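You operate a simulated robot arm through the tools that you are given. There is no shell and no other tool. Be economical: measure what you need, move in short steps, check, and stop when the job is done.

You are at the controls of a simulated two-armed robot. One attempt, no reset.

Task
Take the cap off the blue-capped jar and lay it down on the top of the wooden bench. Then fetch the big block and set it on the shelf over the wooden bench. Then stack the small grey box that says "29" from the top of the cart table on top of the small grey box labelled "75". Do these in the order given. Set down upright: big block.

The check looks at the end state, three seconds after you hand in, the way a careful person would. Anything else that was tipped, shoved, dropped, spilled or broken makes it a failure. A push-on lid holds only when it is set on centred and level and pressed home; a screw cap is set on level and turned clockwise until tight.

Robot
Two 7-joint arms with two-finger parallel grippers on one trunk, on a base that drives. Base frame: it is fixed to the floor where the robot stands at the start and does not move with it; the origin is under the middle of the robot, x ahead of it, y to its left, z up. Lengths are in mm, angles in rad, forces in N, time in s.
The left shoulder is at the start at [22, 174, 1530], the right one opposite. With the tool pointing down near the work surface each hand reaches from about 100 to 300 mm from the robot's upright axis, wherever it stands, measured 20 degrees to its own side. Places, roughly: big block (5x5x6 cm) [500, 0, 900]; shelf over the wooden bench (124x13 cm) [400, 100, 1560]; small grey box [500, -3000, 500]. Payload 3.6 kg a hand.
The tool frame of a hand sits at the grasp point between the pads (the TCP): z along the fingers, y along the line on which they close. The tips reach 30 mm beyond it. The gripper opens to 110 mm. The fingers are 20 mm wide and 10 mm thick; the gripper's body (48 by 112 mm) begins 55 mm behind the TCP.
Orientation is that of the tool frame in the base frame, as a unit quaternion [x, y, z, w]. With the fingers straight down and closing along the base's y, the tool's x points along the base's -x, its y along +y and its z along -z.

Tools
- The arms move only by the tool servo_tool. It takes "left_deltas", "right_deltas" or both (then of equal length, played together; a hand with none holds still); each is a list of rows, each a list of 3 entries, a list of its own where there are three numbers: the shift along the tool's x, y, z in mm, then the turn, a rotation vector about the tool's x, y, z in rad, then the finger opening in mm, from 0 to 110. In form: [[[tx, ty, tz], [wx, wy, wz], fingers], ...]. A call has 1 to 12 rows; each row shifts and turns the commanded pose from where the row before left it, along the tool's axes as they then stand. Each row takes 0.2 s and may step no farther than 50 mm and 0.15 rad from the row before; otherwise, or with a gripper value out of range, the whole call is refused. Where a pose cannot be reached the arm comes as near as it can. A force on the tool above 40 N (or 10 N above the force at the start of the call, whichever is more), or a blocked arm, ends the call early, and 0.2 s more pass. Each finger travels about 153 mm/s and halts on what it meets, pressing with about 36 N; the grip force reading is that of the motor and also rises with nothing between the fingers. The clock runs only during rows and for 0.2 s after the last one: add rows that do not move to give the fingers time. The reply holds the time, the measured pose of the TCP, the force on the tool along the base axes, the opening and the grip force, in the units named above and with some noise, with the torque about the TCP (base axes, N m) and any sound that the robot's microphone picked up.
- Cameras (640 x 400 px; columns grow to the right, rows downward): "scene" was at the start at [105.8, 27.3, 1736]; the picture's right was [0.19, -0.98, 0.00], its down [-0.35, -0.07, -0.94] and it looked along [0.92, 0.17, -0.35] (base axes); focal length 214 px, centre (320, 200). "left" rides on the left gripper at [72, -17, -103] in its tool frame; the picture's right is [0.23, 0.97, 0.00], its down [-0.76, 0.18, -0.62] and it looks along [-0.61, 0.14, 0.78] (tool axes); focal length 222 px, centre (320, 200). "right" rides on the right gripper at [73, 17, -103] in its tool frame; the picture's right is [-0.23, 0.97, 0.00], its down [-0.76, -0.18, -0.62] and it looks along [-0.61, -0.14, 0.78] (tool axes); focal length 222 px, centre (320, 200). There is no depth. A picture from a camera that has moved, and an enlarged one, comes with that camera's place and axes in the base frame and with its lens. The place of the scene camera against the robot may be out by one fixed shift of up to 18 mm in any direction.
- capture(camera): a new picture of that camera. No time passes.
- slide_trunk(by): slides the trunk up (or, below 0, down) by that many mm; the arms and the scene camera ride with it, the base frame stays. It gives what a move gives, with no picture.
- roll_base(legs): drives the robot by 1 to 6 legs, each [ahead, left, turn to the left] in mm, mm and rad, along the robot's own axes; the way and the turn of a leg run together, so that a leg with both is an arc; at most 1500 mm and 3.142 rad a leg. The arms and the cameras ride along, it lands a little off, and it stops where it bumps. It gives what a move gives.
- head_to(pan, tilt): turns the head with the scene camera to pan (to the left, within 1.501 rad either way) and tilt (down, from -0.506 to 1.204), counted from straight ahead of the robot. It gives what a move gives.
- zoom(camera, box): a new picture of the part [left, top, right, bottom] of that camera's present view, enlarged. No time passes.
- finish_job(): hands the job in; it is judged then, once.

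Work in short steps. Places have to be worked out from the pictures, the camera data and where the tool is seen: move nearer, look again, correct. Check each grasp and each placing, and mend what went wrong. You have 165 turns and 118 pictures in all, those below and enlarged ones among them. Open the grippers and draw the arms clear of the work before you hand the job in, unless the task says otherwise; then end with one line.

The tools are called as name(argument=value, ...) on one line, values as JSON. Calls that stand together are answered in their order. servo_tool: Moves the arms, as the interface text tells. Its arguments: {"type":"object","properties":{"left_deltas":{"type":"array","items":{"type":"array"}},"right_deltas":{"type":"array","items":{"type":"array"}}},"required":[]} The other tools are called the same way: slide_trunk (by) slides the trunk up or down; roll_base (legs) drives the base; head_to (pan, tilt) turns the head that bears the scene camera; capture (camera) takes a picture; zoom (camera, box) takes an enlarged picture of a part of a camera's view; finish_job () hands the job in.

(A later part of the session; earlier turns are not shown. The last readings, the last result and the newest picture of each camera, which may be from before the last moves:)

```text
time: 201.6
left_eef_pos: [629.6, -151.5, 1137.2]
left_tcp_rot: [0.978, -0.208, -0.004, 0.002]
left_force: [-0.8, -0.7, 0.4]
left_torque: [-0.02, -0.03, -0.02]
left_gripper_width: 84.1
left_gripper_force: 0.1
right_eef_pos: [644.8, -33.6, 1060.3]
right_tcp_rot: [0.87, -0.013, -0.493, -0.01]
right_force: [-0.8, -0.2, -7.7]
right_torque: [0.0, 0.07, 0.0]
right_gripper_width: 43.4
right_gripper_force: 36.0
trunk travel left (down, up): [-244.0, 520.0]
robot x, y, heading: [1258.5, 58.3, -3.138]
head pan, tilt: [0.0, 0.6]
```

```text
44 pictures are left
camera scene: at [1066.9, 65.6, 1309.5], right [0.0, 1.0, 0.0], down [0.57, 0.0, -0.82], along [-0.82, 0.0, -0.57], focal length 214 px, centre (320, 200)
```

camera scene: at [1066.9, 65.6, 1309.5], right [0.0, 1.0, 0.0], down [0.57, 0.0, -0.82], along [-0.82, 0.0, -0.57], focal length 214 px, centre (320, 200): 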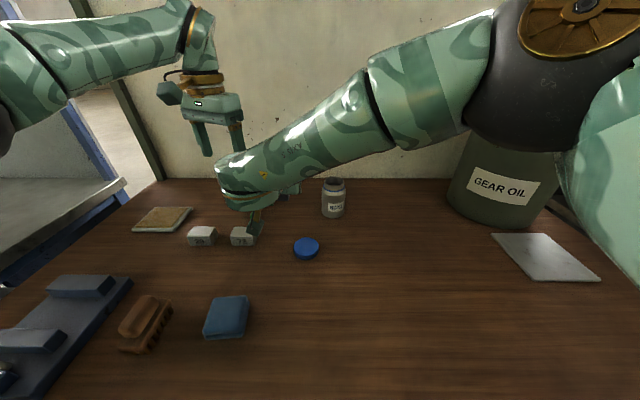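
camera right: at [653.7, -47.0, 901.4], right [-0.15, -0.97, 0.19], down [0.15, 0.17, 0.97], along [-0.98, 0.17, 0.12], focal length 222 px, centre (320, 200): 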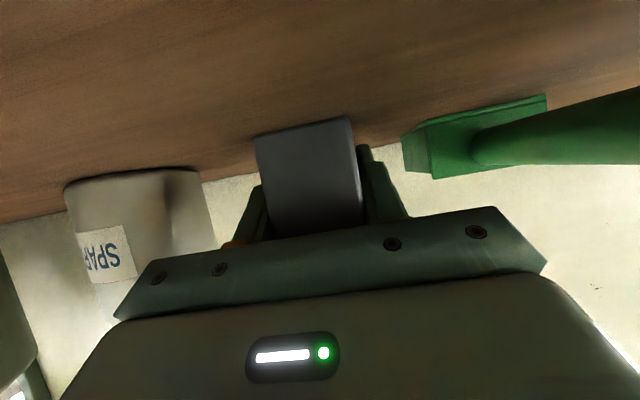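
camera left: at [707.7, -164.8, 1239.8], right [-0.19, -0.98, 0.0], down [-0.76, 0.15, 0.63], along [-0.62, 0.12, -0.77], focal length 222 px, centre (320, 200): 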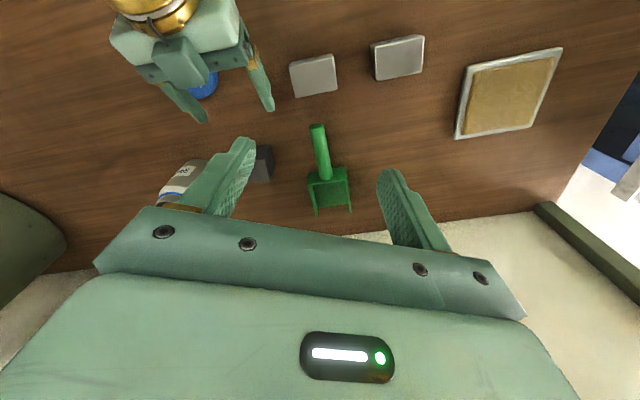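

Block in hand; cap and jar are fine. The shelf is beyond reach from this side, so I'll carry the block round to the back, as at the start. Back off and raise the trunk first.

roll_base(legs=[[-235, 0, 0]])

slide_trunk(by=400)

roll_base(legs=[[0, 1500, 0], [0, 1500, 0]])

```text
time: 203.3
left_eef_pos: [864.7, -152.0, 1138.2]
left_tcp_rot: [0.978, -0.206, -0.005, 0.002]
left_force: [0.6, 0.2, 0.7]
left_torque: [0.0, 0.01, 0.0]
left_gripper_width: 83.9
left_gripper_force: 0.0
right_eef_pos: [877.6, -36.1, 1060.4]
right_tcp_rot: [0.869, -0.011, -0.494, -0.01]
right_force: [0.6, -0.2, -8.4]
right_torque: [-0.03, 0.05, 0.0]
right_gripper_width: 43.3
right_gripper_force: 36.5
trunk travel left (down, up): [-244.0, 520.0]
robot x, y, heading: [1488.1, 59.4, -3.142]
head pan, tilt: [0.0, 0.6]
```

```text
time: 207.2
left_eef_pos: [904.5, -151.9, 1596.8]
left_tcp_rot: [0.977, -0.207, -0.056, 0.013]
left_force: [0.6, 0.3, 0.9]
left_torque: [-0.03, 0.0, 0.01]
left_gripper_width: 83.8
left_gripper_force: 0.1
right_eef_pos: [877.3, -36.1, 1461.0]
right_tcp_rot: [0.87, -0.012, -0.493, -0.01]
right_force: [0.4, 0.2, -8.1]
right_torque: [0.03, 0.09, 0.0]
right_gripper_width: 43.3
right_gripper_force: 36.2
trunk travel left (down, up): [-644.0, 120.0]
robot x, y, heading: [1493.5, 55.8, -3.14]
head pan, tilt: [0.0, 0.6]
```

```text
time: 221.5
left_eef_pos: [929.0, -3129.4, 1598.1]
left_tcp_rot: [0.978, -0.203, -0.056, 0.013]
left_force: [-0.5, -0.2, 0.0]
left_torque: [-0.03, 0.01, -0.03]
left_gripper_width: 84.3
left_gripper_force: 0.1
right_eef_pos: [899.4, -3013.3, 1460.8]
right_tcp_rot: [0.87, -0.009, -0.493, -0.008]
right_force: [0.6, -0.1, -7.7]
right_torque: [0.02, 0.11, -0.01]
right_gripper_width: 43.3
right_gripper_force: 36.1
trunk travel left (down, up): [-644.0, 120.0]
robot x, y, heading: [1515.6, -2917.5, -3.133]
head pan, tilt: [0.0, 0.6]
```

Passing the cart; one picture of it for later.

head_to(pan=0.0, tilt=0.75)

capture(camera="scene")

```text
time: 222.2
left_eef_pos: [929.1, -3130.6, 1597.8]
left_tcp_rot: [0.978, -0.203, -0.055, 0.013]
left_force: [-0.6, -0.4, 0.7]
left_torque: [-0.07, 0.02, -0.04]
left_gripper_width: 83.8
left_gripper_force: 0.0
right_eef_pos: [900.0, -3013.7, 1460.3]
right_tcp_rot: [0.87, -0.008, -0.493, -0.008]
right_force: [0.1, -0.2, -8.4]
right_torque: [0.01, 0.11, 0.0]
right_gripper_width: 43.5
right_gripper_force: 36.2
trunk travel left (down, up): [-644.0, 120.0]
robot x, y, heading: [1514.0, -2913.7, -3.129]
head pan, tilt: [0.0, 0.75]
```

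```text
43 pictures are left
camera scene: at [1420.3, -2908.5, 1701.3], right [-0.01, 1.0, 0.0], down [0.68, 0.01, -0.73], along [-0.73, -0.01, -0.68], focal length 214 px, centre (320, 200)
```

scene: 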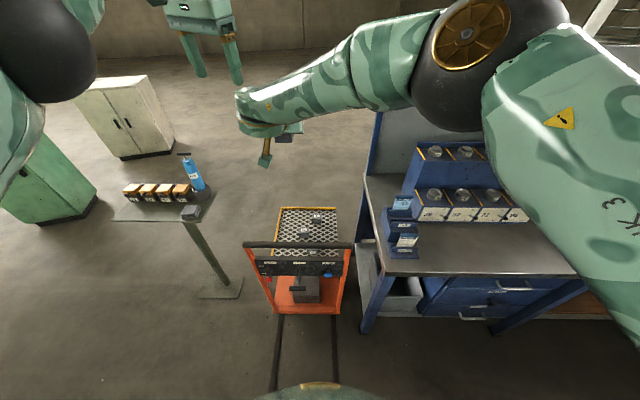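

The cart's handle faces this side, so I'll serve the cart later from its other (−x) end. Drive on round the pedestal to the back of the benches.

roll_base(legs=[[0, 1500, -0.013], [0, 90, 0], [1400, 0, 0], [790, 0, 0], [0, -1500, 0], [0, -1300, 0]])

```text
time: 253.8
left_eef_pos: [-1254.4, -1945.0, 1595.9]
left_tcp_rot: [0.981, -0.188, -0.055, 0.013]
left_force: [-0.6, 0.5, 0.6]
left_torque: [-0.01, 0.02, 0.01]
left_gripper_width: 83.9
left_gripper_force: 0.0
right_eef_pos: [-1288.4, -1829.1, 1460.5]
right_tcp_rot: [0.87, 0.005, -0.493, 0.0]
right_force: [0.5, 0.5, -7.9]
right_torque: [0.01, 0.06, -0.01]
right_gripper_width: 43.4
right_gripper_force: 35.8
trunk travel left (down, up): [-644.0, 120.0]
robot x, y, heading: [-672.4, -1711.3, -3.101]
head pan, tilt: [0.0, 0.75]
```

Continue to y≈-420 and turn to face the shelf from the back.

roll_base(legs=[[0, -1290, -0.04], [0, 0, 3.141]])

head_to(pan=0.0, tilt=0.4)

capture(camera="scene")

```text
time: 267.7
left_eef_pos: [-117.7, -195.5, 1598.2]
left_tcp_rot: [0.231, 0.971, 0.01, 0.055]
left_force: [-0.3, 0.6, -0.2]
left_torque: [-0.03, 0.04, 0.0]
left_gripper_width: 84.0
left_gripper_force: 0.1
right_eef_pos: [-97.1, -313.9, 1460.4]
right_tcp_rot: [0.034, 0.869, -0.022, 0.493]
right_force: [0.2, -0.2, -6.6]
right_torque: [-0.05, -0.07, 0.03]
right_gripper_width: 43.3
right_gripper_force: 36.0
trunk travel left (down, up): [-644.0, 120.0]
robot x, y, heading: [-717.1, -377.8, -0.046]
head pan, tilt: [0.0, 0.75]
```

```text
time: 268.5
left_eef_pos: [-118.2, -195.5, 1598.2]
left_tcp_rot: [0.231, 0.971, 0.01, 0.056]
left_force: [0.1, -0.4, -0.6]
left_torque: [0.0, 0.03, -0.03]
left_gripper_width: 84.1
left_gripper_force: 0.0
right_eef_pos: [-97.3, -311.9, 1460.2]
right_tcp_rot: [0.033, 0.87, -0.021, 0.492]
right_force: [0.7, 0.4, -8.1]
right_torque: [-0.03, -0.09, -0.02]
right_gripper_width: 43.2
right_gripper_force: 35.9
trunk travel left (down, up): [-644.0, 120.0]
robot x, y, heading: [-713.2, -373.5, -0.048]
head pan, tilt: [0.0, 0.4]
```

```text
42 pictures are left
camera scene: at [-607.5, -369.6, 1732.3], right [-0.05, -1.0, 0.0], down [-0.39, 0.02, -0.92], along [0.92, -0.04, -0.39], focal length 214 px, centre (320, 200)
```

scene: 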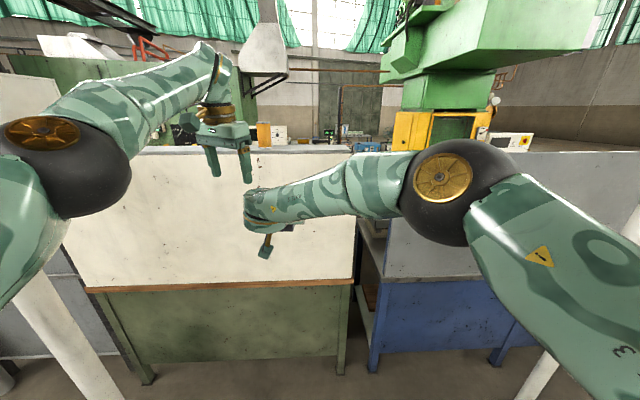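

Heading is off by −0.047; I'll fix that. Raise the trunk 120 and lift both hands, pulling the left one back so it clears the cans.

slide_trunk(by=119)

servo_tool(left_deltas=[[[30, 0, -25], [0, 0, 0], 84], [[30, 0, -25], [0, 0, 0], 84], [[30, 0, -25], [0, 0, 0], 84], [[30, 0, -25], [0, 0, 0], 84], [[0, 0, 0], [0, 0, 0], 84]], right_deltas=[[[-22, 0, -12.7], [0, 0, 0], 40], [[-22, 0, -12.7], [0, 0, 0], 40], [[-22, 0, -12.7], [0, 0, 0], 40], [[-22, 0, -12.7], [0, 0, 0], 40], [[0, 0, 0], [0, 0, 0], 40]])

roll_base(legs=[[0, 0, 0.047], [200, 0, 0]])

capture(camera="scene")

```text
time: 270.0
left_eef_pos: [-118.4, -195.6, 1716.4]
left_tcp_rot: [0.231, 0.971, 0.01, 0.056]
left_force: [0.2, 0.6, 0.9]
left_torque: [0.02, 0.0, 0.01]
left_gripper_width: 84.1
left_gripper_force: 0.0
right_eef_pos: [-97.3, -312.8, 1578.0]
right_tcp_rot: [0.033, 0.869, -0.023, 0.493]
right_force: [-0.1, -0.1, -8.3]
right_torque: [-0.02, -0.07, -0.02]
right_gripper_width: 43.3
right_gripper_force: 36.0
trunk travel left (down, up): [-763.0, 1.0]
robot x, y, heading: [-718.5, -375.9, -0.038]
head pan, tilt: [0.0, 0.4]
```

```text
time: 271.2
left_eef_pos: [-237.6, -141.6, 1803.3]
left_tcp_rot: [0.231, 0.971, 0.011, 0.057]
left_force: [0.0, -0.2, -0.2]
left_torque: [-0.01, 0.01, 0.01]
left_gripper_width: 83.7
left_gripper_force: 0.0
right_eef_pos: [-95.6, -311.9, 1682.9]
right_tcp_rot: [0.034, 0.87, -0.023, 0.492]
right_force: [0.2, 0.4, -8.2]
right_torque: [-0.02, -0.1, -0.01]
right_gripper_width: 43.4
right_gripper_force: 35.8
trunk travel left (down, up): [-763.0, 1.0]
robot x, y, heading: [-713.3, -374.2, -0.043]
head pan, tilt: [0.0, 0.4]
```

```text
time: 273.2
left_eef_pos: [-55.6, -118.3, 1804.8]
left_tcp_rot: [0.207, 0.977, 0.013, 0.058]
left_force: [-0.4, -0.3, 0.0]
left_torque: [-0.01, -0.04, 0.0]
left_gripper_width: 83.8
left_gripper_force: 0.2
right_eef_pos: [94.3, -280.0, 1683.6]
right_tcp_rot: [0.012, 0.869, -0.01, 0.494]
right_force: [-1.0, 0.4, -7.1]
right_torque: [0.01, -0.08, 0.01]
right_gripper_width: 43.3
right_gripper_force: 36.0
trunk travel left (down, up): [-763.0, 1.0]
robot x, y, heading: [-516.0, -375.3, 0.004]
head pan, tilt: [0.0, 0.4]
```

```text
41 pictures are left
camera scene: at [-416.1, -363.6, 1851.6], right [0.0, -1.0, 0.0], down [-0.39, 0.0, -0.92], along [0.92, 0.0, -0.39], focal length 214 px, centre (320, 200)
```

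scene: 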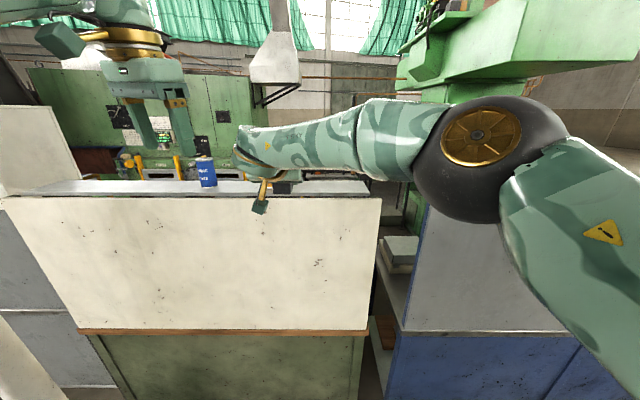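

Shift 60 mm right for can clearance and go ahead so that the block is over the shelf (TCP x≈380).

roll_base(legs=[[0, -60, 0], [285, 0, 0]])

capture(camera="right")

capture(camera="scene")

```text
time: 275.7
left_eef_pos: [229.7, -179.2, 1804.8]
left_tcp_rot: [0.208, 0.976, 0.013, 0.057]
left_force: [-0.1, -0.3, -0.2]
left_torque: [0.0, -0.01, -0.04]
left_gripper_width: 83.8
left_gripper_force: 0.1
right_eef_pos: [378.2, -342.1, 1682.8]
right_tcp_rot: [0.012, 0.87, -0.009, 0.494]
right_force: [0.0, -1.5, -7.7]
right_torque: [-0.02, -0.07, 0.02]
right_gripper_width: 43.2
right_gripper_force: 36.6
trunk travel left (down, up): [-763.0, 1.0]
robot x, y, heading: [-233.4, -434.1, 0.002]
head pan, tilt: [0.0, 0.4]
```

```text
40 pictures are left
camera right: at [252.3, -320.3, 1673.7], right [0.15, 0.97, 0.19], down [-0.15, -0.17, 0.97], along [0.98, -0.17, 0.12], focal length 222 px, centre (320, 200)
```

right: 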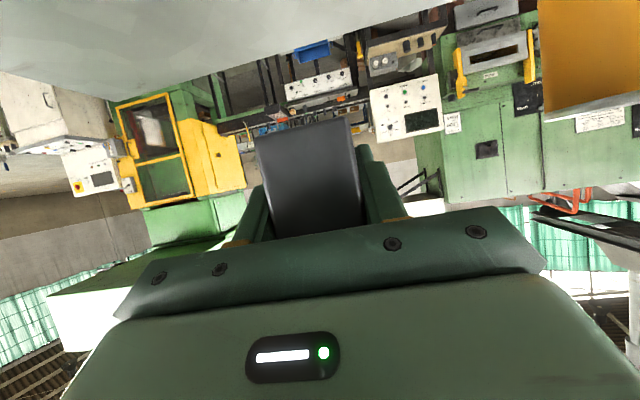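

```text
39 pictures are left
camera scene: at [-132.2, -424.6, 1851.4], right [0.0, -1.0, 0.0], down [-0.39, 0.0, -0.92], along [0.92, 0.0, -0.39], focal length 214 px, centre (320, 200)
```

scene: 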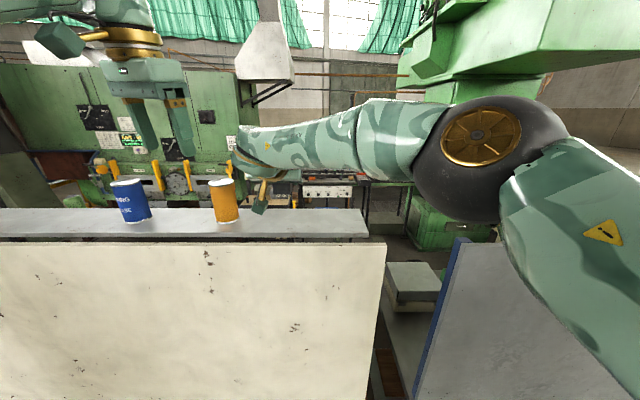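

Shelf top z≈1560, x 335–465 confirmed from the hand camera. Descend 76 mm, then in 2 mm steps to contact.

servo_tool(right_deltas=[[[24, 0, 14.4], [0, 0, 0], 40], [[24, 0, 14.4], [0, 0, 0], 40], [[17, 0, 10.2], [0, 0, 0], 40], [[0, 0, 0], [0, 0, 0], 40], [[1.7, 0, 1.0], [0, 0, 0], 40], [[1.7, 0, 1.0], [0, 0, 0], 40], [[1.7, 0, 1.0], [0, 0, 0], 40], [[0, 0, 0], [0, 0, 0], 40]])

capture(camera="right")

```text
time: 277.5
left_eef_pos: [230.8, -177.9, 1803.6]
left_tcp_rot: [0.207, 0.976, 0.013, 0.058]
left_force: [0.1, -0.2, -0.3]
left_torque: [-0.02, 0.01, -0.01]
left_gripper_width: 83.9
left_gripper_force: 0.0
right_eef_pos: [380.8, -339.4, 1599.0]
right_tcp_rot: [0.012, 0.87, -0.011, 0.493]
right_force: [0.2, 0.3, -8.3]
right_torque: [0.0, -0.06, -0.01]
right_gripper_width: 43.2
right_gripper_force: 35.9
trunk travel left (down, up): [-763.0, 1.0]
robot x, y, heading: [-232.1, -435.4, 0.003]
head pan, tilt: [0.0, 0.4]
```

```text
38 pictures are left
camera right: at [255.1, -319.2, 1590.0], right [0.15, 0.97, 0.19], down [-0.15, -0.17, 0.97], along [0.98, -0.17, 0.12], focal length 222 px, centre (320, 200)
```

right: 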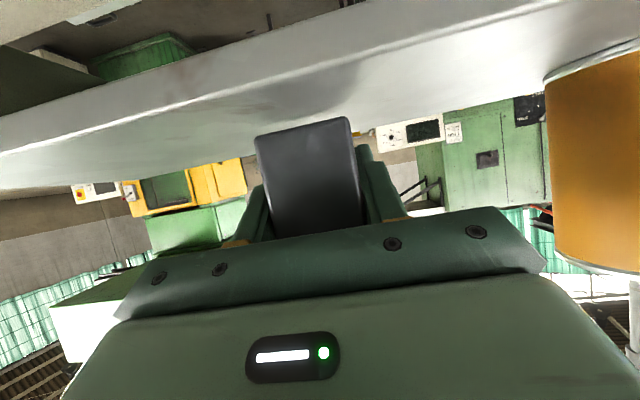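

Still a few mm above. Continue down in 1.5 mm steps until contact.

servo_tool(right_deltas=[[[1.3, 0, 0.8], [0, 0, 0], 40], [[1.3, 0, 0.8], [0, 0, 0], 40], [[1.3, 0, 0.8], [0, 0, 0], 40], [[1.3, 0, 0.8], [0, 0, 0], 40], [[1.3, 0, 0.8], [0, 0, 0], 40], [[1.3, 0, 0.8], [0, 0, 0], 40], [[0, 0, 0], [0, 0, 0], 40]])

```text
time: 279.1
left_eef_pos: [232.8, -178.2, 1803.7]
left_tcp_rot: [0.208, 0.976, 0.013, 0.056]
left_force: [0.2, 0.0, -0.2]
left_torque: [0.0, 0.0, -0.02]
left_gripper_width: 83.8
left_gripper_force: 0.1
right_eef_pos: [380.7, -341.2, 1591.5]
right_tcp_rot: [0.013, 0.87, -0.011, 0.493]
right_force: [0.6, -0.3, -7.5]
right_torque: [0.01, -0.07, 0.01]
right_gripper_width: 43.6
right_gripper_force: 36.3
trunk travel left (down, up): [-763.0, 1.0]
robot x, y, heading: [-235.1, -428.4, 0.004]
head pan, tilt: [0.0, 0.4]
```

servo_tool(right_deltas=[[[1.3, 0, 0.8], [0, 0, 0], 40], [[1.3, 0, 0.8], [0, 0, 0], 40], [[1.3, 0, 0.8], [0, 0, 0], 40], [[1.3, 0, 0.8], [0, 0, 0], 40], [[1.3, 0, 0.8], [0, 0, 0], 40], [[1.3, 0, 0.8], [0, 0, 0], 40], [[0, 0, 0], [0, 0, 0], 40]])

capture(camera="right")

```text
time: 280.7
left_eef_pos: [228.5, -180.2, 1804.6]
left_tcp_rot: [0.208, 0.976, 0.013, 0.057]
left_force: [-0.5, 0.3, 0.5]
left_torque: [0.03, 0.01, 0.02]
left_gripper_width: 83.9
left_gripper_force: 0.2
right_eef_pos: [377.3, -340.7, 1583.2]
right_tcp_rot: [0.012, 0.869, -0.009, 0.494]
right_force: [0.8, -0.4, 20.8]
right_torque: [0.63, 0.68, -0.04]
right_gripper_width: 43.4
right_gripper_force: 35.5
trunk travel left (down, up): [-763.0, 1.0]
robot x, y, heading: [-235.1, -434.2, 0.006]
head pan, tilt: [0.0, 0.4]
```

```text
37 pictures are left
camera right: at [252.7, -319.5, 1574.5], right [0.15, 0.97, 0.19], down [-0.15, -0.17, 0.97], along [0.98, -0.17, 0.12], focal length 222 px, centre (320, 200)
```

right: 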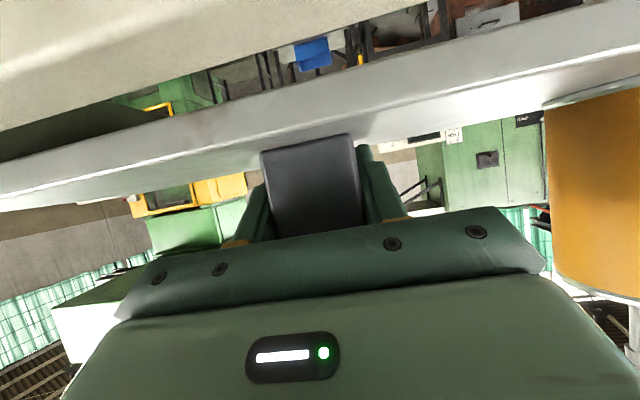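

The block is resting on the shelf (contact felt, z as expected, ≈25 mm in from the edge). Release and withdraw along the tool axis.

servo_tool(right_deltas=[[[-0.8, 0, -0.5], [0, 0, 0], 40], [[0, 0, 0], [0, 0, 0], 48], [[0, 0, 0], [0, 0, 0], 70], [[0, 0, 0], [0, 0, 0], 70], [[0, 0, -25], [0, 0, 0], 70], [[0, 0, -40], [0, 0, 0], 70], [[0, 0, -40], [0, 0, 0], 70], [[-20, 0, -30], [0, 0, 0], 70], [[0, 0, 0], [0, 0, 0], 70]])

capture(camera="right")

capture(camera="scene")

```text
time: 282.7
left_eef_pos: [230.4, -178.4, 1804.0]
left_tcp_rot: [0.208, 0.976, 0.013, 0.058]
left_force: [0.7, 0.2, 0.1]
left_torque: [0.02, 0.0, 0.0]
left_gripper_width: 84.4
left_gripper_force: 0.1
right_eef_pos: [271.2, -337.7, 1670.7]
right_tcp_rot: [0.013, 0.87, -0.011, 0.493]
right_force: [-0.1, 0.3, 0.3]
right_torque: [-0.02, 0.01, -0.01]
right_gripper_width: 69.9
right_gripper_force: 0.1
trunk travel left (down, up): [-763.0, 1.0]
robot x, y, heading: [-235.0, -431.4, 0.002]
head pan, tilt: [0.0, 0.4]
```

```text
36 pictures are left
camera right: at [145.9, -315.8, 1662.2], right [0.15, 0.97, 0.19], down [-0.15, -0.17, 0.97], along [0.98, -0.17, 0.12], focal length 222 px, centre (320, 200)
```

right: 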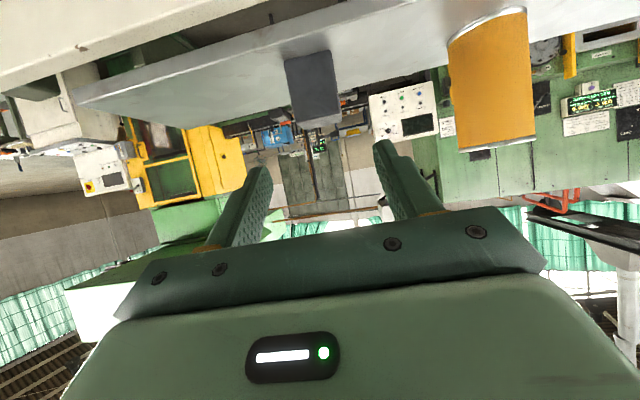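

```text
35 pictures are left
camera scene: at [-130.3, -423.3, 1851.2], right [0.0, -1.0, 0.0], down [-0.39, 0.0, -0.92], along [0.92, 0.0, -0.39], focal length 214 px, centre (320, 200)
```

scene: 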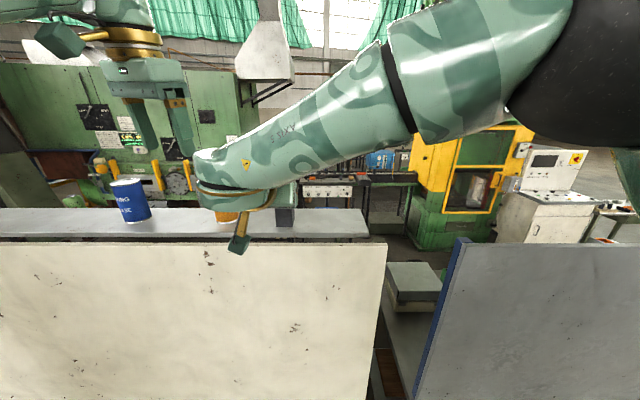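

The block stands upright on the shelf. Now to the cart: back away, drive right past the pole (keeping clear), and look at the cart from its −x end.

roll_base(legs=[[-620, 0, 0], [0, -1300, 0], [0, -1260, 0]])

head_to(pan=0.0, tilt=0.6)

capture(camera="scene")

```text
time: 298.1
left_eef_pos: [-411.6, -2703.5, 1803.1]
left_tcp_rot: [0.216, 0.975, 0.012, 0.057]
left_force: [0.0, 0.4, 0.4]
left_torque: [-0.02, 0.0, 0.02]
left_gripper_width: 84.0
left_gripper_force: 0.1
right_eef_pos: [-372.3, -2862.5, 1671.4]
right_tcp_rot: [0.019, 0.87, -0.015, 0.493]
right_force: [-0.7, 0.8, 0.6]
right_torque: [-0.01, -0.02, 0.02]
right_gripper_width: 70.1
right_gripper_force: 0.1
trunk travel left (down, up): [-763.0, 1.0]
robot x, y, heading: [-882.0, -2952.1, -0.014]
head pan, tilt: [0.0, 0.4]
```

```text
time: 298.8
left_eef_pos: [-411.4, -2703.9, 1804.6]
left_tcp_rot: [0.216, 0.975, 0.012, 0.057]
left_force: [0.2, 0.2, 0.3]
left_torque: [0.01, -0.01, -0.02]
left_gripper_width: 84.2
left_gripper_force: 0.0
right_eef_pos: [-373.4, -2863.5, 1670.1]
right_tcp_rot: [0.019, 0.87, -0.014, 0.493]
right_force: [-0.1, 0.0, 0.4]
right_torque: [-0.04, -0.01, -0.02]
right_gripper_width: 70.0
right_gripper_force: 0.0
trunk travel left (down, up): [-763.0, 1.0]
robot x, y, heading: [-880.9, -2949.5, -0.011]
head pan, tilt: [0.0, 0.6]
```

```text
34 pictures are left
camera scene: at [-780.6, -2943.3, 1833.1], right [-0.01, -1.0, 0.0], down [-0.56, 0.01, -0.83], along [0.83, -0.01, -0.56], focal length 214 px, centre (320, 200)
```

scene: 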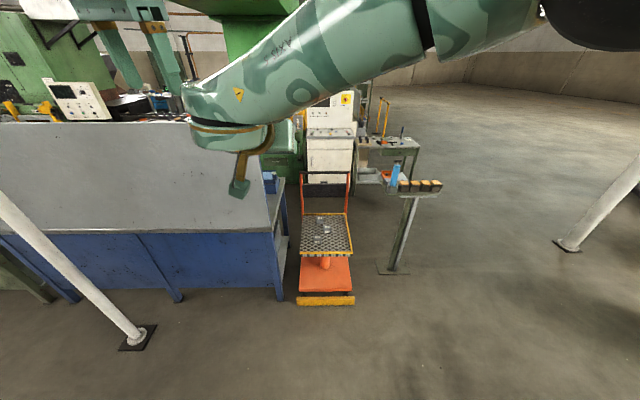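

zoom(camera="scene", box=[290, 190, 370, 270])

```text
5.00 times, centred on (330, 230) of scene
camera zoom: at [-780.6, -2943.3, 1833.1], right [-0.01, -1.0, 0.0], down [-0.56, 0.01, -0.83], along [0.83, -0.01, -0.56], focal length 1072 px, centre (270, 50)
```

zoom: 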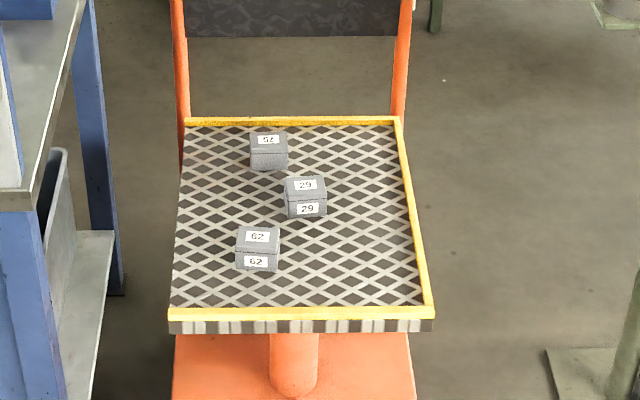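

Boxes on the cart: near "62", middle "29" at ≈(675,-3028), far one at ≈(810,-2962), seemingly "75" upside down (to be verified). I drive nearer and lower the trunk.

roll_base(legs=[[0, -110, 0.012], [600, 0, 0]])

slide_trunk(by=-400)

slide_trunk(by=-200)

capture(camera="scene")

```text
time: 303.0
left_eef_pos: [178.5, -2812.1, 1804.2]
left_tcp_rot: [0.212, 0.975, 0.012, 0.057]
left_force: [-0.2, 0.3, -0.4]
left_torque: [0.0, -0.04, 0.02]
left_gripper_width: 83.9
left_gripper_force: 0.1
right_eef_pos: [219.5, -2970.5, 1672.0]
right_tcp_rot: [0.014, 0.869, -0.011, 0.494]
right_force: [-0.2, 1.1, 0.3]
right_torque: [-0.04, 0.0, 0.05]
right_gripper_width: 69.8
right_gripper_force: 0.0
trunk travel left (down, up): [-763.0, 1.0]
robot x, y, heading: [-287.7, -3063.0, -0.006]
head pan, tilt: [0.0, 0.6]
```

```text
time: 306.8
left_eef_pos: [180.6, -2812.0, 1404.8]
left_tcp_rot: [0.21, 0.976, 0.013, 0.058]
left_force: [-0.2, 1.0, -0.4]
left_torque: [-0.01, -0.01, 0.0]
left_gripper_width: 84.1
left_gripper_force: 0.0
right_eef_pos: [219.9, -2970.1, 1272.6]
right_tcp_rot: [0.015, 0.869, -0.011, 0.494]
right_force: [-0.7, 0.1, 0.1]
right_torque: [-0.02, 0.05, 0.01]
right_gripper_width: 70.1
right_gripper_force: 0.0
trunk travel left (down, up): [-363.0, 401.0]
robot x, y, heading: [-285.3, -3063.7, -0.006]
head pan, tilt: [0.0, 0.6]
```

```text
time: 309.0
left_eef_pos: [180.0, -2811.7, 1205.4]
left_tcp_rot: [0.211, 0.976, 0.012, 0.057]
left_force: [-0.7, -0.9, 0.6]
left_torque: [0.0, -0.03, 0.0]
left_gripper_width: 83.8
left_gripper_force: 0.0
right_eef_pos: [220.1, -2969.3, 1072.0]
right_tcp_rot: [0.015, 0.869, -0.012, 0.495]
right_force: [-0.4, -0.3, -0.3]
right_torque: [-0.03, -0.03, 0.02]
right_gripper_width: 69.8
right_gripper_force: 0.1
trunk travel left (down, up): [-163.0, 601.0]
robot x, y, heading: [-290.4, -3065.3, -0.004]
head pan, tilt: [0.0, 0.6]
```

```text
32 pictures are left
camera scene: at [-49.0, -3054.3, 1225.7], right [0.0, -1.0, 0.0], down [-0.57, 0.0, -0.82], along [0.82, 0.0, -0.57], focal length 214 px, centre (320, 200)
```

scene: 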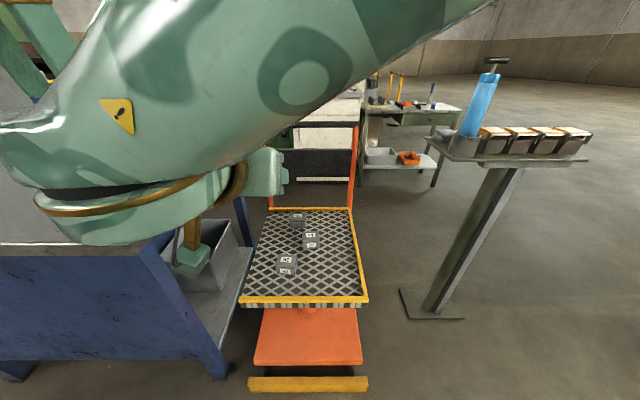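

The lean brings me further forward. Advance 240 mm and lower the remaining trunk travel by 150.

roll_base(legs=[[240, 0, 0.004]])

slide_trunk(by=-150)

head_to(pan=0.0, tilt=0.9)

capture(camera="scene")

```text
time: 310.8
left_eef_pos: [403.2, -2816.9, 1210.0]
left_tcp_rot: [0.21, 0.976, 0.019, 0.063]
left_force: [-0.1, -0.1, 0.2]
left_torque: [-0.01, -0.01, 0.0]
left_gripper_width: 84.3
left_gripper_force: 0.1
right_eef_pos: [448.2, -2972.5, 1074.9]
right_tcp_rot: [0.013, 0.869, -0.008, 0.495]
right_force: [0.2, 0.1, 0.3]
right_torque: [0.01, -0.02, 0.03]
right_gripper_width: 70.1
right_gripper_force: 0.1
trunk travel left (down, up): [-163.0, 601.0]
robot x, y, heading: [-54.8, -3070.2, 0.004]
head pan, tilt: [0.0, 0.6]
stopped in leg 1: the robot was blocked; the commanded pose is now the measured one
```

```text
time: 312.4
left_eef_pos: [405.3, -2781.7, 1033.0]
left_tcp_rot: [0.201, 0.979, 0.015, 0.036]
left_force: [1.1, 1.3, -1.7]
left_torque: [-0.12, 0.08, -0.06]
left_gripper_width: 84.1
left_gripper_force: 0.1
right_eef_pos: [409.4, -2952.8, 894.5]
right_tcp_rot: [-0.059, 0.869, -0.023, 0.49]
right_force: [-0.1, 0.0, -0.4]
right_torque: [-0.07, -0.11, -0.02]
right_gripper_width: 69.9
right_gripper_force: 0.0
trunk travel left (down, up): [-14.0, 749.0]
robot x, y, heading: [-75.4, -3063.8, 0.04]
head pan, tilt: [0.0, 0.6]
stopped: the arm was blocked; the commanded pose is now the measured one
```

```text
time: 313.2
left_eef_pos: [411.0, -2774.0, 1019.9]
left_tcp_rot: [0.209, 0.977, 0.023, 0.022]
left_force: [-0.5, 0.7, -0.4]
left_torque: [-0.01, 0.02, -0.02]
left_gripper_width: 84.2
left_gripper_force: 0.1
right_eef_pos: [415.3, -2963.2, 884.1]
right_tcp_rot: [-0.076, 0.872, -0.035, 0.482]
right_force: [-0.3, -1.0, -0.4]
right_torque: [-0.02, 0.0, 0.02]
right_gripper_width: 70.1
right_gripper_force: 0.0
trunk travel left (down, up): [-14.0, 749.0]
robot x, y, heading: [-74.2, -3062.0, 0.036]
head pan, tilt: [0.0, 0.901]
```

```text
31 pictures are left
camera scene: at [187.0, -3141.2, 1062.7], right [0.04, -0.99, -0.1], down [-0.75, 0.04, -0.66], along [0.66, 0.1, -0.74], focal length 214 px, centre (320, 200)
```

scene: 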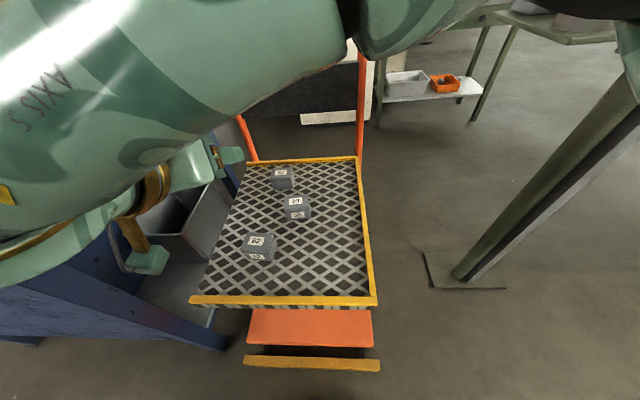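

Blocked: the robot even leans sideways — something (left arm, likely against the blue bench) is in contact. I raise the trunk again at once.

slide_trunk(by=150)

head_to(pan=1.2, tilt=0.8)

capture(camera="scene")

```text
time: 313.5
left_eef_pos: [423.2, -2733.8, 975.7]
left_tcp_rot: [0.19, 0.982, 0.002, -0.003]
left_force: [-2.1, -2.2, 1.3]
left_torque: [0.17, -0.23, 0.02]
left_gripper_width: 83.9
left_gripper_force: 0.1
right_eef_pos: [457.9, -3026.4, 845.8]
right_tcp_rot: [-0.096, 0.889, -0.076, 0.441]
right_force: [-0.2, -3.3, 0.1]
right_torque: [0.15, -0.03, 0.25]
right_gripper_width: 70.0
right_gripper_force: 0.0
trunk travel left (down, up): [-15.0, 748.0]
robot x, y, heading: [-68.4, -3061.7, 0.014]
head pan, tilt: [0.0, 0.901]
stopped: the arm was blocked; the commanded pose is now the measured one
```

```text
time: 314.9
left_eef_pos: [433.9, -2732.2, 969.1]
left_tcp_rot: [0.194, 0.981, -0.004, -0.005]
left_force: [0.1, -0.4, 0.2]
left_torque: [-0.02, -0.02, -0.01]
left_gripper_width: 83.8
left_gripper_force: 0.1
right_eef_pos: [463.3, -3022.8, 844.3]
right_tcp_rot: [-0.096, 0.889, -0.081, 0.44]
right_force: [-0.2, -0.3, -0.6]
right_torque: [-0.01, -0.02, 0.02]
right_gripper_width: 70.0
right_gripper_force: 0.0
trunk travel left (down, up): [-15.0, 748.0]
robot x, y, heading: [-61.5, -3068.1, 0.002]
head pan, tilt: [1.201, 0.799]
```

```text
30 pictures are left
camera scene: at [125.8, -3121.5, 1082.9], right [0.93, -0.37, 0.02], down [-0.2, -0.57, -0.8], along [0.3, 0.74, -0.6], focal length 214 px, centre (320, 200)
```

scene: 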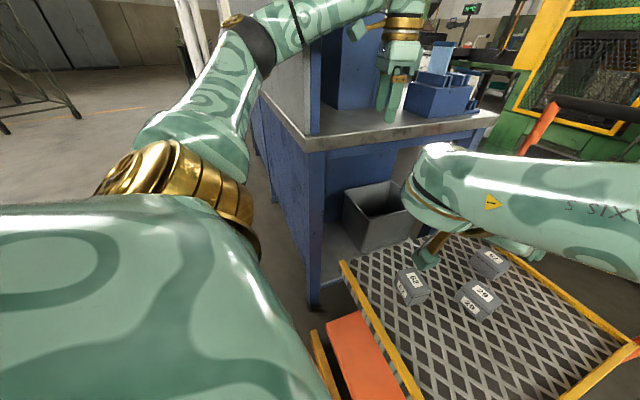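

The left forearm is leaning on the end of the blue bench's panel. I roll the base to the right to free it.

roll_base(legs=[[0, -160, 0]])

capture(camera="scene")

```text
time: 315.7
left_eef_pos: [512.2, -2722.1, 830.6]
left_tcp_rot: [0.351, 0.928, -0.108, -0.063]
left_force: [47.0, -123.1, -32.0]
left_torque: [3.76, 3.23, -6.76]
left_gripper_width: 84.0
left_gripper_force: 0.2
right_eef_pos: [558.7, -3104.6, 702.0]
right_tcp_rot: [-0.1, 0.932, -0.203, 0.282]
right_force: [0.9, 0.3, 0.9]
right_torque: [0.0, 0.03, 0.01]
right_gripper_width: 70.0
right_gripper_force: 0.0
trunk travel left (down, up): [-15.0, 748.0]
robot x, y, heading: [-55.0, -3084.0, -0.028]
head pan, tilt: [1.201, 0.799]
stopped in leg 1: the robot was blocked; the commanded pose is now the measured one
```

```text
29 pictures are left
camera scene: at [150.9, -3118.4, 1077.2], right [0.92, -0.39, 0.02], down [-0.23, -0.58, -0.78], along [0.32, 0.71, -0.63], focal length 214 px, centre (320, 200)
```

scene: 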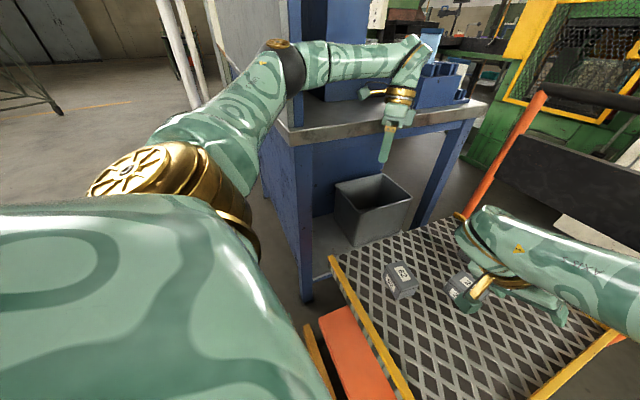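

The left hand itself is now pressed against the bench end (force mostly −y). I move the left hand away: −y, back and up.

servo_tool(left_deltas=[[[-8, -35, -7], [0, 0, 0], 84], [[-8, -35, -7], [0, 0, 0], 84], [[-8, -35, -7], [0, 0, 0], 84], [[-8, -35, -7], [0, 0, 0], 84], [[0, 0, 0], [0, 0, 0], 84]])

capture(camera="scene")

```text
time: 316.0
left_eef_pos: [487.2, -2724.4, 781.6]
left_tcp_rot: [0.395, 0.907, -0.114, -0.093]
left_force: [-3.0, -24.3, 1.5]
left_torque: [1.7, -0.11, -0.44]
left_gripper_width: 84.2
left_gripper_force: 0.1
right_eef_pos: [544.7, -3132.5, 653.6]
right_tcp_rot: [-0.099, 0.939, -0.251, 0.214]
right_force: [-1.5, -0.1, -1.7]
right_torque: [-0.02, -0.13, 0.08]
right_gripper_width: 70.1
right_gripper_force: 0.0
trunk travel left (down, up): [-15.0, 748.0]
robot x, y, heading: [-73.5, -3075.7, 0.012]
head pan, tilt: [1.201, 0.799]
stopped in row 1 (left hand): the arm was blocked; the commanded pose is now the measured one
```

```text
28 pictures are left
camera scene: at [121.2, -3126.9, 1082.9], right [0.93, -0.36, 0.02], down [-0.2, -0.57, -0.8], along [0.3, 0.74, -0.61], focal length 214 px, centre (320, 200)
```

scene: 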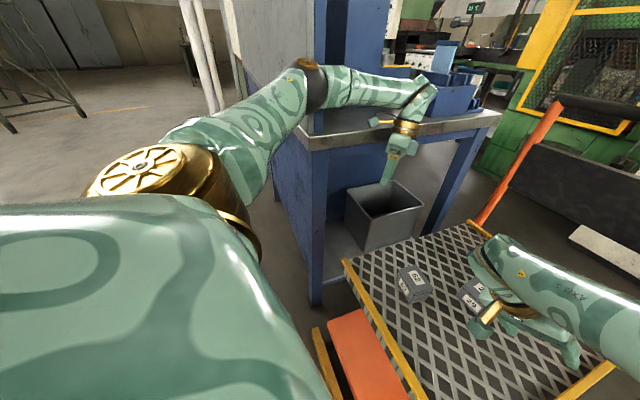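

The right hand has sagged near the boxes; I raise it first, then back straight out.

servo_tool(right_deltas=[[[-14, -20.6, -31.3], [0, 0, 0], 70], [[-14, -20.6, -31.3], [0, 0, 0], 70], [[-14, -20.6, -31.3], [0, 0, 0], 70], [[-14, -20.6, -31.3], [0, 0, 0], 70], [[0, 0, 0], [0, 0, 0], 70]])

roll_base(legs=[[-150, 0, 0]])

capture(camera="scene")

```text
time: 316.2
left_eef_pos: [479.1, -2735.2, 786.0]
left_tcp_rot: [0.445, 0.882, -0.14, -0.069]
left_force: [115.7, 35.5, 201.9]
left_torque: [12.97, 18.2, -10.58]
left_gripper_width: 84.1
left_gripper_force: 0.0
right_eef_pos: [524.9, -3146.8, 630.3]
right_tcp_rot: [-0.082, 0.934, -0.312, 0.154]
right_force: [21.0, 65.2, 104.2]
right_torque: [4.68, -0.92, -0.23]
right_gripper_width: 61.5
right_gripper_force: 0.0
trunk travel left (down, up): [-15.0, 748.0]
robot x, y, heading: [-90.4, -3063.0, 0.062]
head pan, tilt: [1.201, 0.799]
stopped in row 1 (left hand): the force on the tool passed its limit at 133 N (the readings are from after the stop); the commanded pose is now the measured one
```

```text
time: 316.9
left_eef_pos: [396.4, -2743.2, 630.2]
left_tcp_rot: [0.42, 0.819, -0.324, -0.219]
left_force: [-1.4, 7.9, -5.7]
left_torque: [-0.83, 0.27, 0.58]
left_gripper_width: 83.8
left_gripper_force: 0.1
right_eef_pos: [519.4, -3124.7, 606.6]
right_tcp_rot: [-0.046, 0.91, -0.404, 0.088]
right_force: [-4.6, -66.0, 173.7]
right_torque: [-5.27, 0.73, -0.72]
right_gripper_width: 0.1
right_gripper_force: 0.0
trunk travel left (down, up): [-15.0, 748.0]
robot x, y, heading: [-116.8, -3059.8, 0.11]
head pan, tilt: [1.201, 0.799]
stopped in leg 1: the force on the tool passed its limit at 139 N (the readings are from after the stop); the commanded pose is now the measured one
```

```text
27 pictures are left
camera scene: at [79.9, -3053.1, 1082.1], right [0.96, -0.26, 0.03], down [-0.14, -0.62, -0.78], along [0.22, 0.74, -0.63], focal length 214 px, centre (320, 200)
```

scene: 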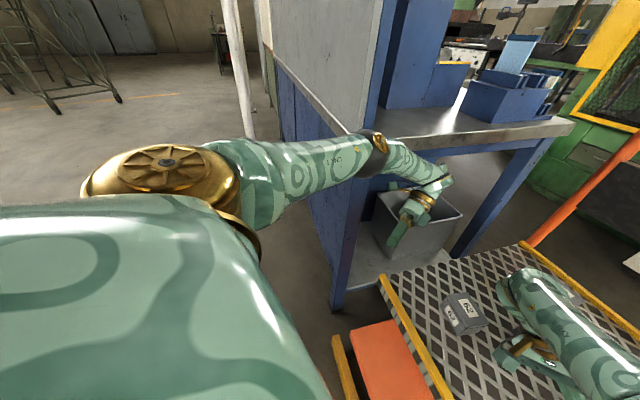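

The arms sag with each interrupted move, and the right hand now presses on the cart table. I raise the trunk to lift everything off.

slide_trunk(by=100)

capture(camera="scene")

```text
time: 317.3
left_eef_pos: [371.7, -2746.3, 542.8]
left_tcp_rot: [0.429, 0.763, -0.385, -0.294]
left_force: [0.1, -0.2, 4.7]
left_torque: [0.11, -0.28, -0.04]
left_gripper_width: 83.9
left_gripper_force: 0.1
right_eef_pos: [521.4, -3126.5, 604.8]
right_tcp_rot: [0.005, 0.885, -0.462, 0.056]
right_force: [-28.0, -24.5, 223.2]
right_torque: [5.71, -3.87, 2.42]
right_gripper_width: 0.0
right_gripper_force: 0.1
trunk travel left (down, up): [-20.0, 743.0]
robot x, y, heading: [-133.9, -3066.4, 0.079]
head pan, tilt: [1.201, 0.799]
stopped: the arm was blocked; the commanded pose is now the measured one
```

```text
26 pictures are left
camera scene: at [88.6, -2983.1, 1072.8], right [0.96, -0.29, 0.03], down [-0.18, -0.67, -0.72], along [0.23, 0.68, -0.69], focal length 214 px, centre (320, 200)
```

scene: 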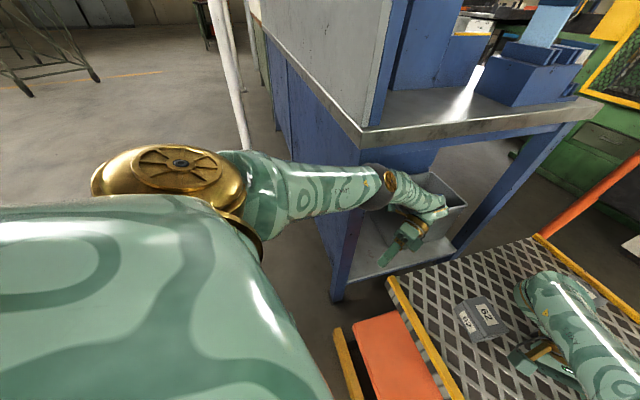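

Both arms need to be lifted actively. I command both hands straight up.

servo_tool(left_deltas=[[[4.7, -33.6, -21.3], [0, 0, 0], 84], [[4.7, -33.6, -21.3], [0, 0, 0], 84], [[4.7, -33.6, -21.3], [0, 0, 0], 84], [[0, 0, 0], [0, 0, 0], 84]], right_deltas=[[[-4.2, -32.7, -22.7], [0, 0, 0], 20], [[-4.2, -32.7, -22.7], [0, 0, 0], 20], [[-4.2, -32.7, -22.7], [0, 0, 0], 20], [[0, 0, 0], [0, 0, 0], 20]])

```text
time: 317.6
left_eef_pos: [403.5, -2770.4, 535.3]
left_tcp_rot: [0.457, 0.745, -0.408, -0.265]
left_force: [0.2, -0.4, -1.3]
left_torque: [0.01, 0.07, -0.03]
left_gripper_width: 84.1
left_gripper_force: 0.1
right_eef_pos: [540.2, -3146.2, 605.5]
right_tcp_rot: [-0.017, 0.891, -0.452, 0.051]
right_force: [-3.8, -9.1, 102.9]
right_torque: [-2.37, 0.6, -0.11]
right_gripper_width: 0.1
right_gripper_force: 0.0
trunk travel left (down, up): [-20.0, 743.0]
robot x, y, heading: [-151.6, -3078.6, 0.029]
head pan, tilt: [1.201, 0.799]
stopped in row 1 (left hand): the arm was blocked; the commanded pose is now the measured one
```

The left arm is caught under the bench corner. First raise only the right hand.

servo_tool(right_deltas=[[[0, -15, -10], [0, 0, 0], 20], [[-4, -30, -20], [0, 0, 0], 20], [[-4.2, -32.7, -22.7], [0, 0, 0], 20], [[-4.2, -32.7, -22.7], [0, 0, 0], 20], [[0, 0, 0], [0, 0, 0], 20]])

capture(camera="scene")

```text
time: 318.8
left_eef_pos: [411.1, -2775.3, 537.9]
left_tcp_rot: [0.456, 0.746, -0.405, -0.266]
left_force: [-0.8, 0.4, 0.1]
left_torque: [-0.01, 0.01, -0.01]
left_gripper_width: 83.6
left_gripper_force: 0.0
right_eef_pos: [536.9, -3147.1, 727.5]
right_tcp_rot: [-0.034, 0.891, -0.451, 0.044]
right_force: [0.4, -0.3, -0.3]
right_torque: [0.0, 0.02, 0.0]
right_gripper_width: 20.0
right_gripper_force: 0.0
right hand out of reach, approached as far as the arm can: row 4
trunk travel left (down, up): [-20.0, 743.0]
robot x, y, heading: [-151.1, -3077.3, 0.025]
head pan, tilt: [1.201, 0.799]
```

```text
25 pictures are left
camera scene: at [117.1, -2986.1, 1054.7], right [0.94, -0.34, 0.0], down [-0.24, -0.67, -0.7], along [0.24, 0.66, -0.72], focal length 214 px, centre (320, 200)
```

scene: 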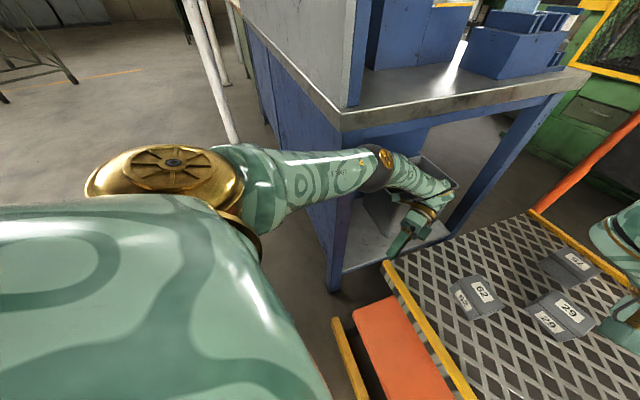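

The right hand is clear and stable. Now back the base straight out to free the left arm.

roll_base(legs=[[-250, 0, -0.025]])

capture(camera="scene")

```text
time: 320.6
left_eef_pos: [169.4, -2795.1, 538.0]
left_tcp_rot: [0.467, 0.739, -0.402, -0.272]
left_force: [-0.3, -0.3, 0.8]
left_torque: [-0.01, -0.02, -0.01]
left_gripper_width: 84.1
left_gripper_force: 0.1
right_eef_pos: [283.5, -3170.9, 728.5]
right_tcp_rot: [-0.019, 0.892, -0.451, 0.037]
right_force: [-0.1, 0.4, -0.4]
right_torque: [0.03, 0.0, 0.04]
right_gripper_width: 20.1
right_gripper_force: 0.1
trunk travel left (down, up): [-20.0, 743.0]
robot x, y, heading: [-401.0, -3082.8, -0.002]
head pan, tilt: [1.201, 0.799]
```

```text
24 pictures are left
camera scene: at [-131.4, -2996.7, 1055.1], right [0.93, -0.37, 0.0], down [-0.26, -0.67, -0.7], along [0.26, 0.65, -0.72], focal length 214 px, centre (320, 200)
```

scene: 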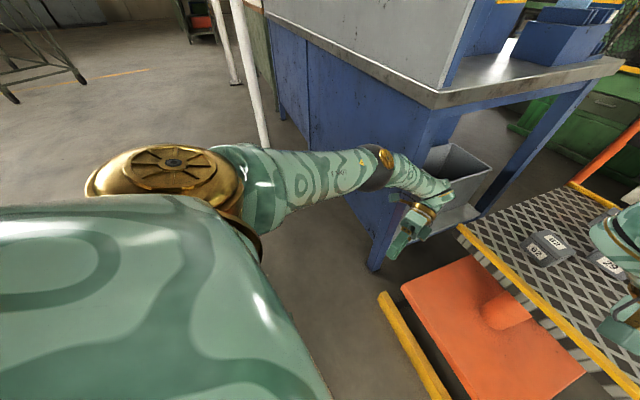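

Free. Raise the trunk by 300 and look at the cart straight on to check its state.

slide_trunk(by=300)

head_to(pan=0.0, tilt=0.75)

capture(camera="scene")

```text
time: 323.6
left_eef_pos: [151.0, -2794.3, 1000.7]
left_tcp_rot: [0.531, 0.775, -0.313, -0.137]
left_force: [0.1, 0.1, -0.8]
left_torque: [0.0, 0.01, 0.02]
left_gripper_width: 83.9
left_gripper_force: 0.0
right_eef_pos: [187.1, -3171.0, 1224.4]
right_tcp_rot: [0.062, 0.869, -0.447, 0.202]
right_force: [0.3, 0.4, 0.8]
right_torque: [0.03, -0.03, 0.01]
right_gripper_width: 19.8
right_gripper_force: 0.1
trunk travel left (down, up): [-320.0, 443.0]
robot x, y, heading: [-401.1, -3081.3, -0.007]
head pan, tilt: [1.201, 0.799]
```

```text
time: 325.0
left_eef_pos: [151.8, -2796.1, 999.8]
left_tcp_rot: [0.531, 0.775, -0.314, -0.137]
left_force: [-0.8, 0.1, -0.1]
left_torque: [0.01, 0.02, 0.02]
left_gripper_width: 84.1
left_gripper_force: 0.0
right_eef_pos: [187.1, -3169.5, 1224.6]
right_tcp_rot: [0.062, 0.869, -0.447, 0.202]
right_force: [0.1, -0.2, 0.0]
right_torque: [0.0, 0.02, 0.01]
right_gripper_width: 19.9
right_gripper_force: 0.1
trunk travel left (down, up): [-320.0, 443.0]
robot x, y, heading: [-401.1, -3077.1, -0.01]
head pan, tilt: [0.0, 0.75]
```

```text
23 pictures are left
camera scene: at [-243.6, -3071.0, 1375.2], right [-0.01, -1.0, 0.0], down [-0.68, 0.0, -0.73], along [0.73, 0.0, -0.68], focal length 214 px, centre (320, 200)
```

scene: 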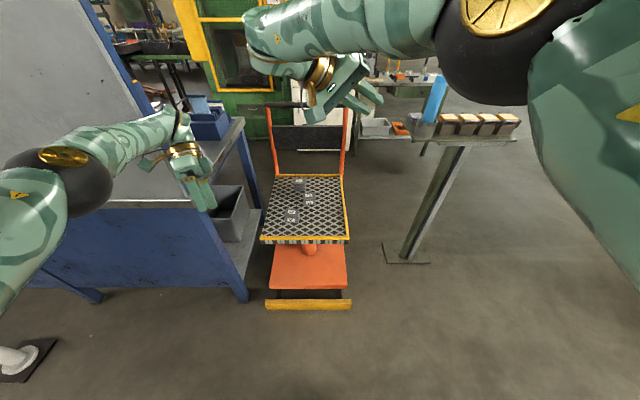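

zoom(camera="scene", box=[255, 165, 355, 255])

```text
4.44 times, centred on (305, 210) of scene
camera zoom: at [-243.6, -3071.0, 1375.2], right [-0.01, -1.0, 0.0], down [-0.68, 0.0, -0.73], along [0.73, 0.0, -0.68], focal length 953 px, centre (387, 156)
```

zoom: 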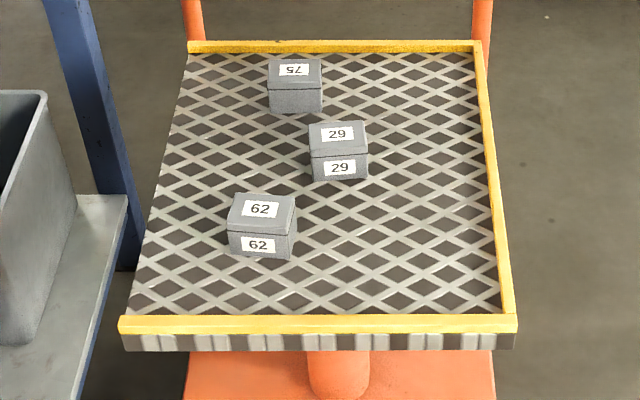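

Boxes are undisturbed; the far one does read "75" (upside down). I'll use the left hand with the robot standing further right, so its reach is straight. First turn the left hand to forward-down 60°.

servo_tool(left_deltas=[[[0, 0, 0], [-0.1004, -0.0945, -0.0566], 84], [[0, 0, 0], [-0.1004, -0.0945, -0.0566], 84], [[0, 0, 0], [-0.1004, -0.0945, -0.0566], 84], [[0, 0, 0], [-0.1004, -0.0945, -0.0566], 84], [[0, 0, 0], [-0.1004, -0.0945, -0.0566], 84], [[0, 0, 0], [-0.1004, -0.0945, -0.0566], 84], [[0, 0, 0], [-0.1004, -0.0945, -0.0566], 84], [[0, 0, 0], [-0.1004, -0.0945, -0.0566], 84], [[0, 0, 0], [-0.1004, -0.0945, -0.0566], 84], [[0, 0, 0], [-0.1004, -0.0945, -0.0566], 84], [[0, 0, 0], [-0.1004, -0.0945, -0.0566], 84], [[0, 0, 0], [-0.1004, -0.0945, -0.0566], 84]])

```text
time: 327.6
left_eef_pos: [164.7, -2696.9, 1004.6]
left_tcp_rot: [0.03, 0.875, -0.023, 0.483]
left_force: [0.0, 0.3, 0.2]
left_torque: [0.01, 0.0, 0.03]
left_gripper_width: 84.2
left_gripper_force: 0.2
left hand out of reach, approached as far as the arm can: row 8, 11, 12
right_eef_pos: [186.5, -3171.3, 1222.9]
right_tcp_rot: [0.063, 0.869, -0.447, 0.203]
right_force: [0.5, -0.1, -0.4]
right_torque: [0.03, -0.01, -0.02]
right_gripper_width: 19.8
right_gripper_force: 0.1
trunk travel left (down, up): [-320.0, 443.0]
robot x, y, heading: [-398.5, -3081.1, -0.006]
head pan, tilt: [0.0, 0.75]
```

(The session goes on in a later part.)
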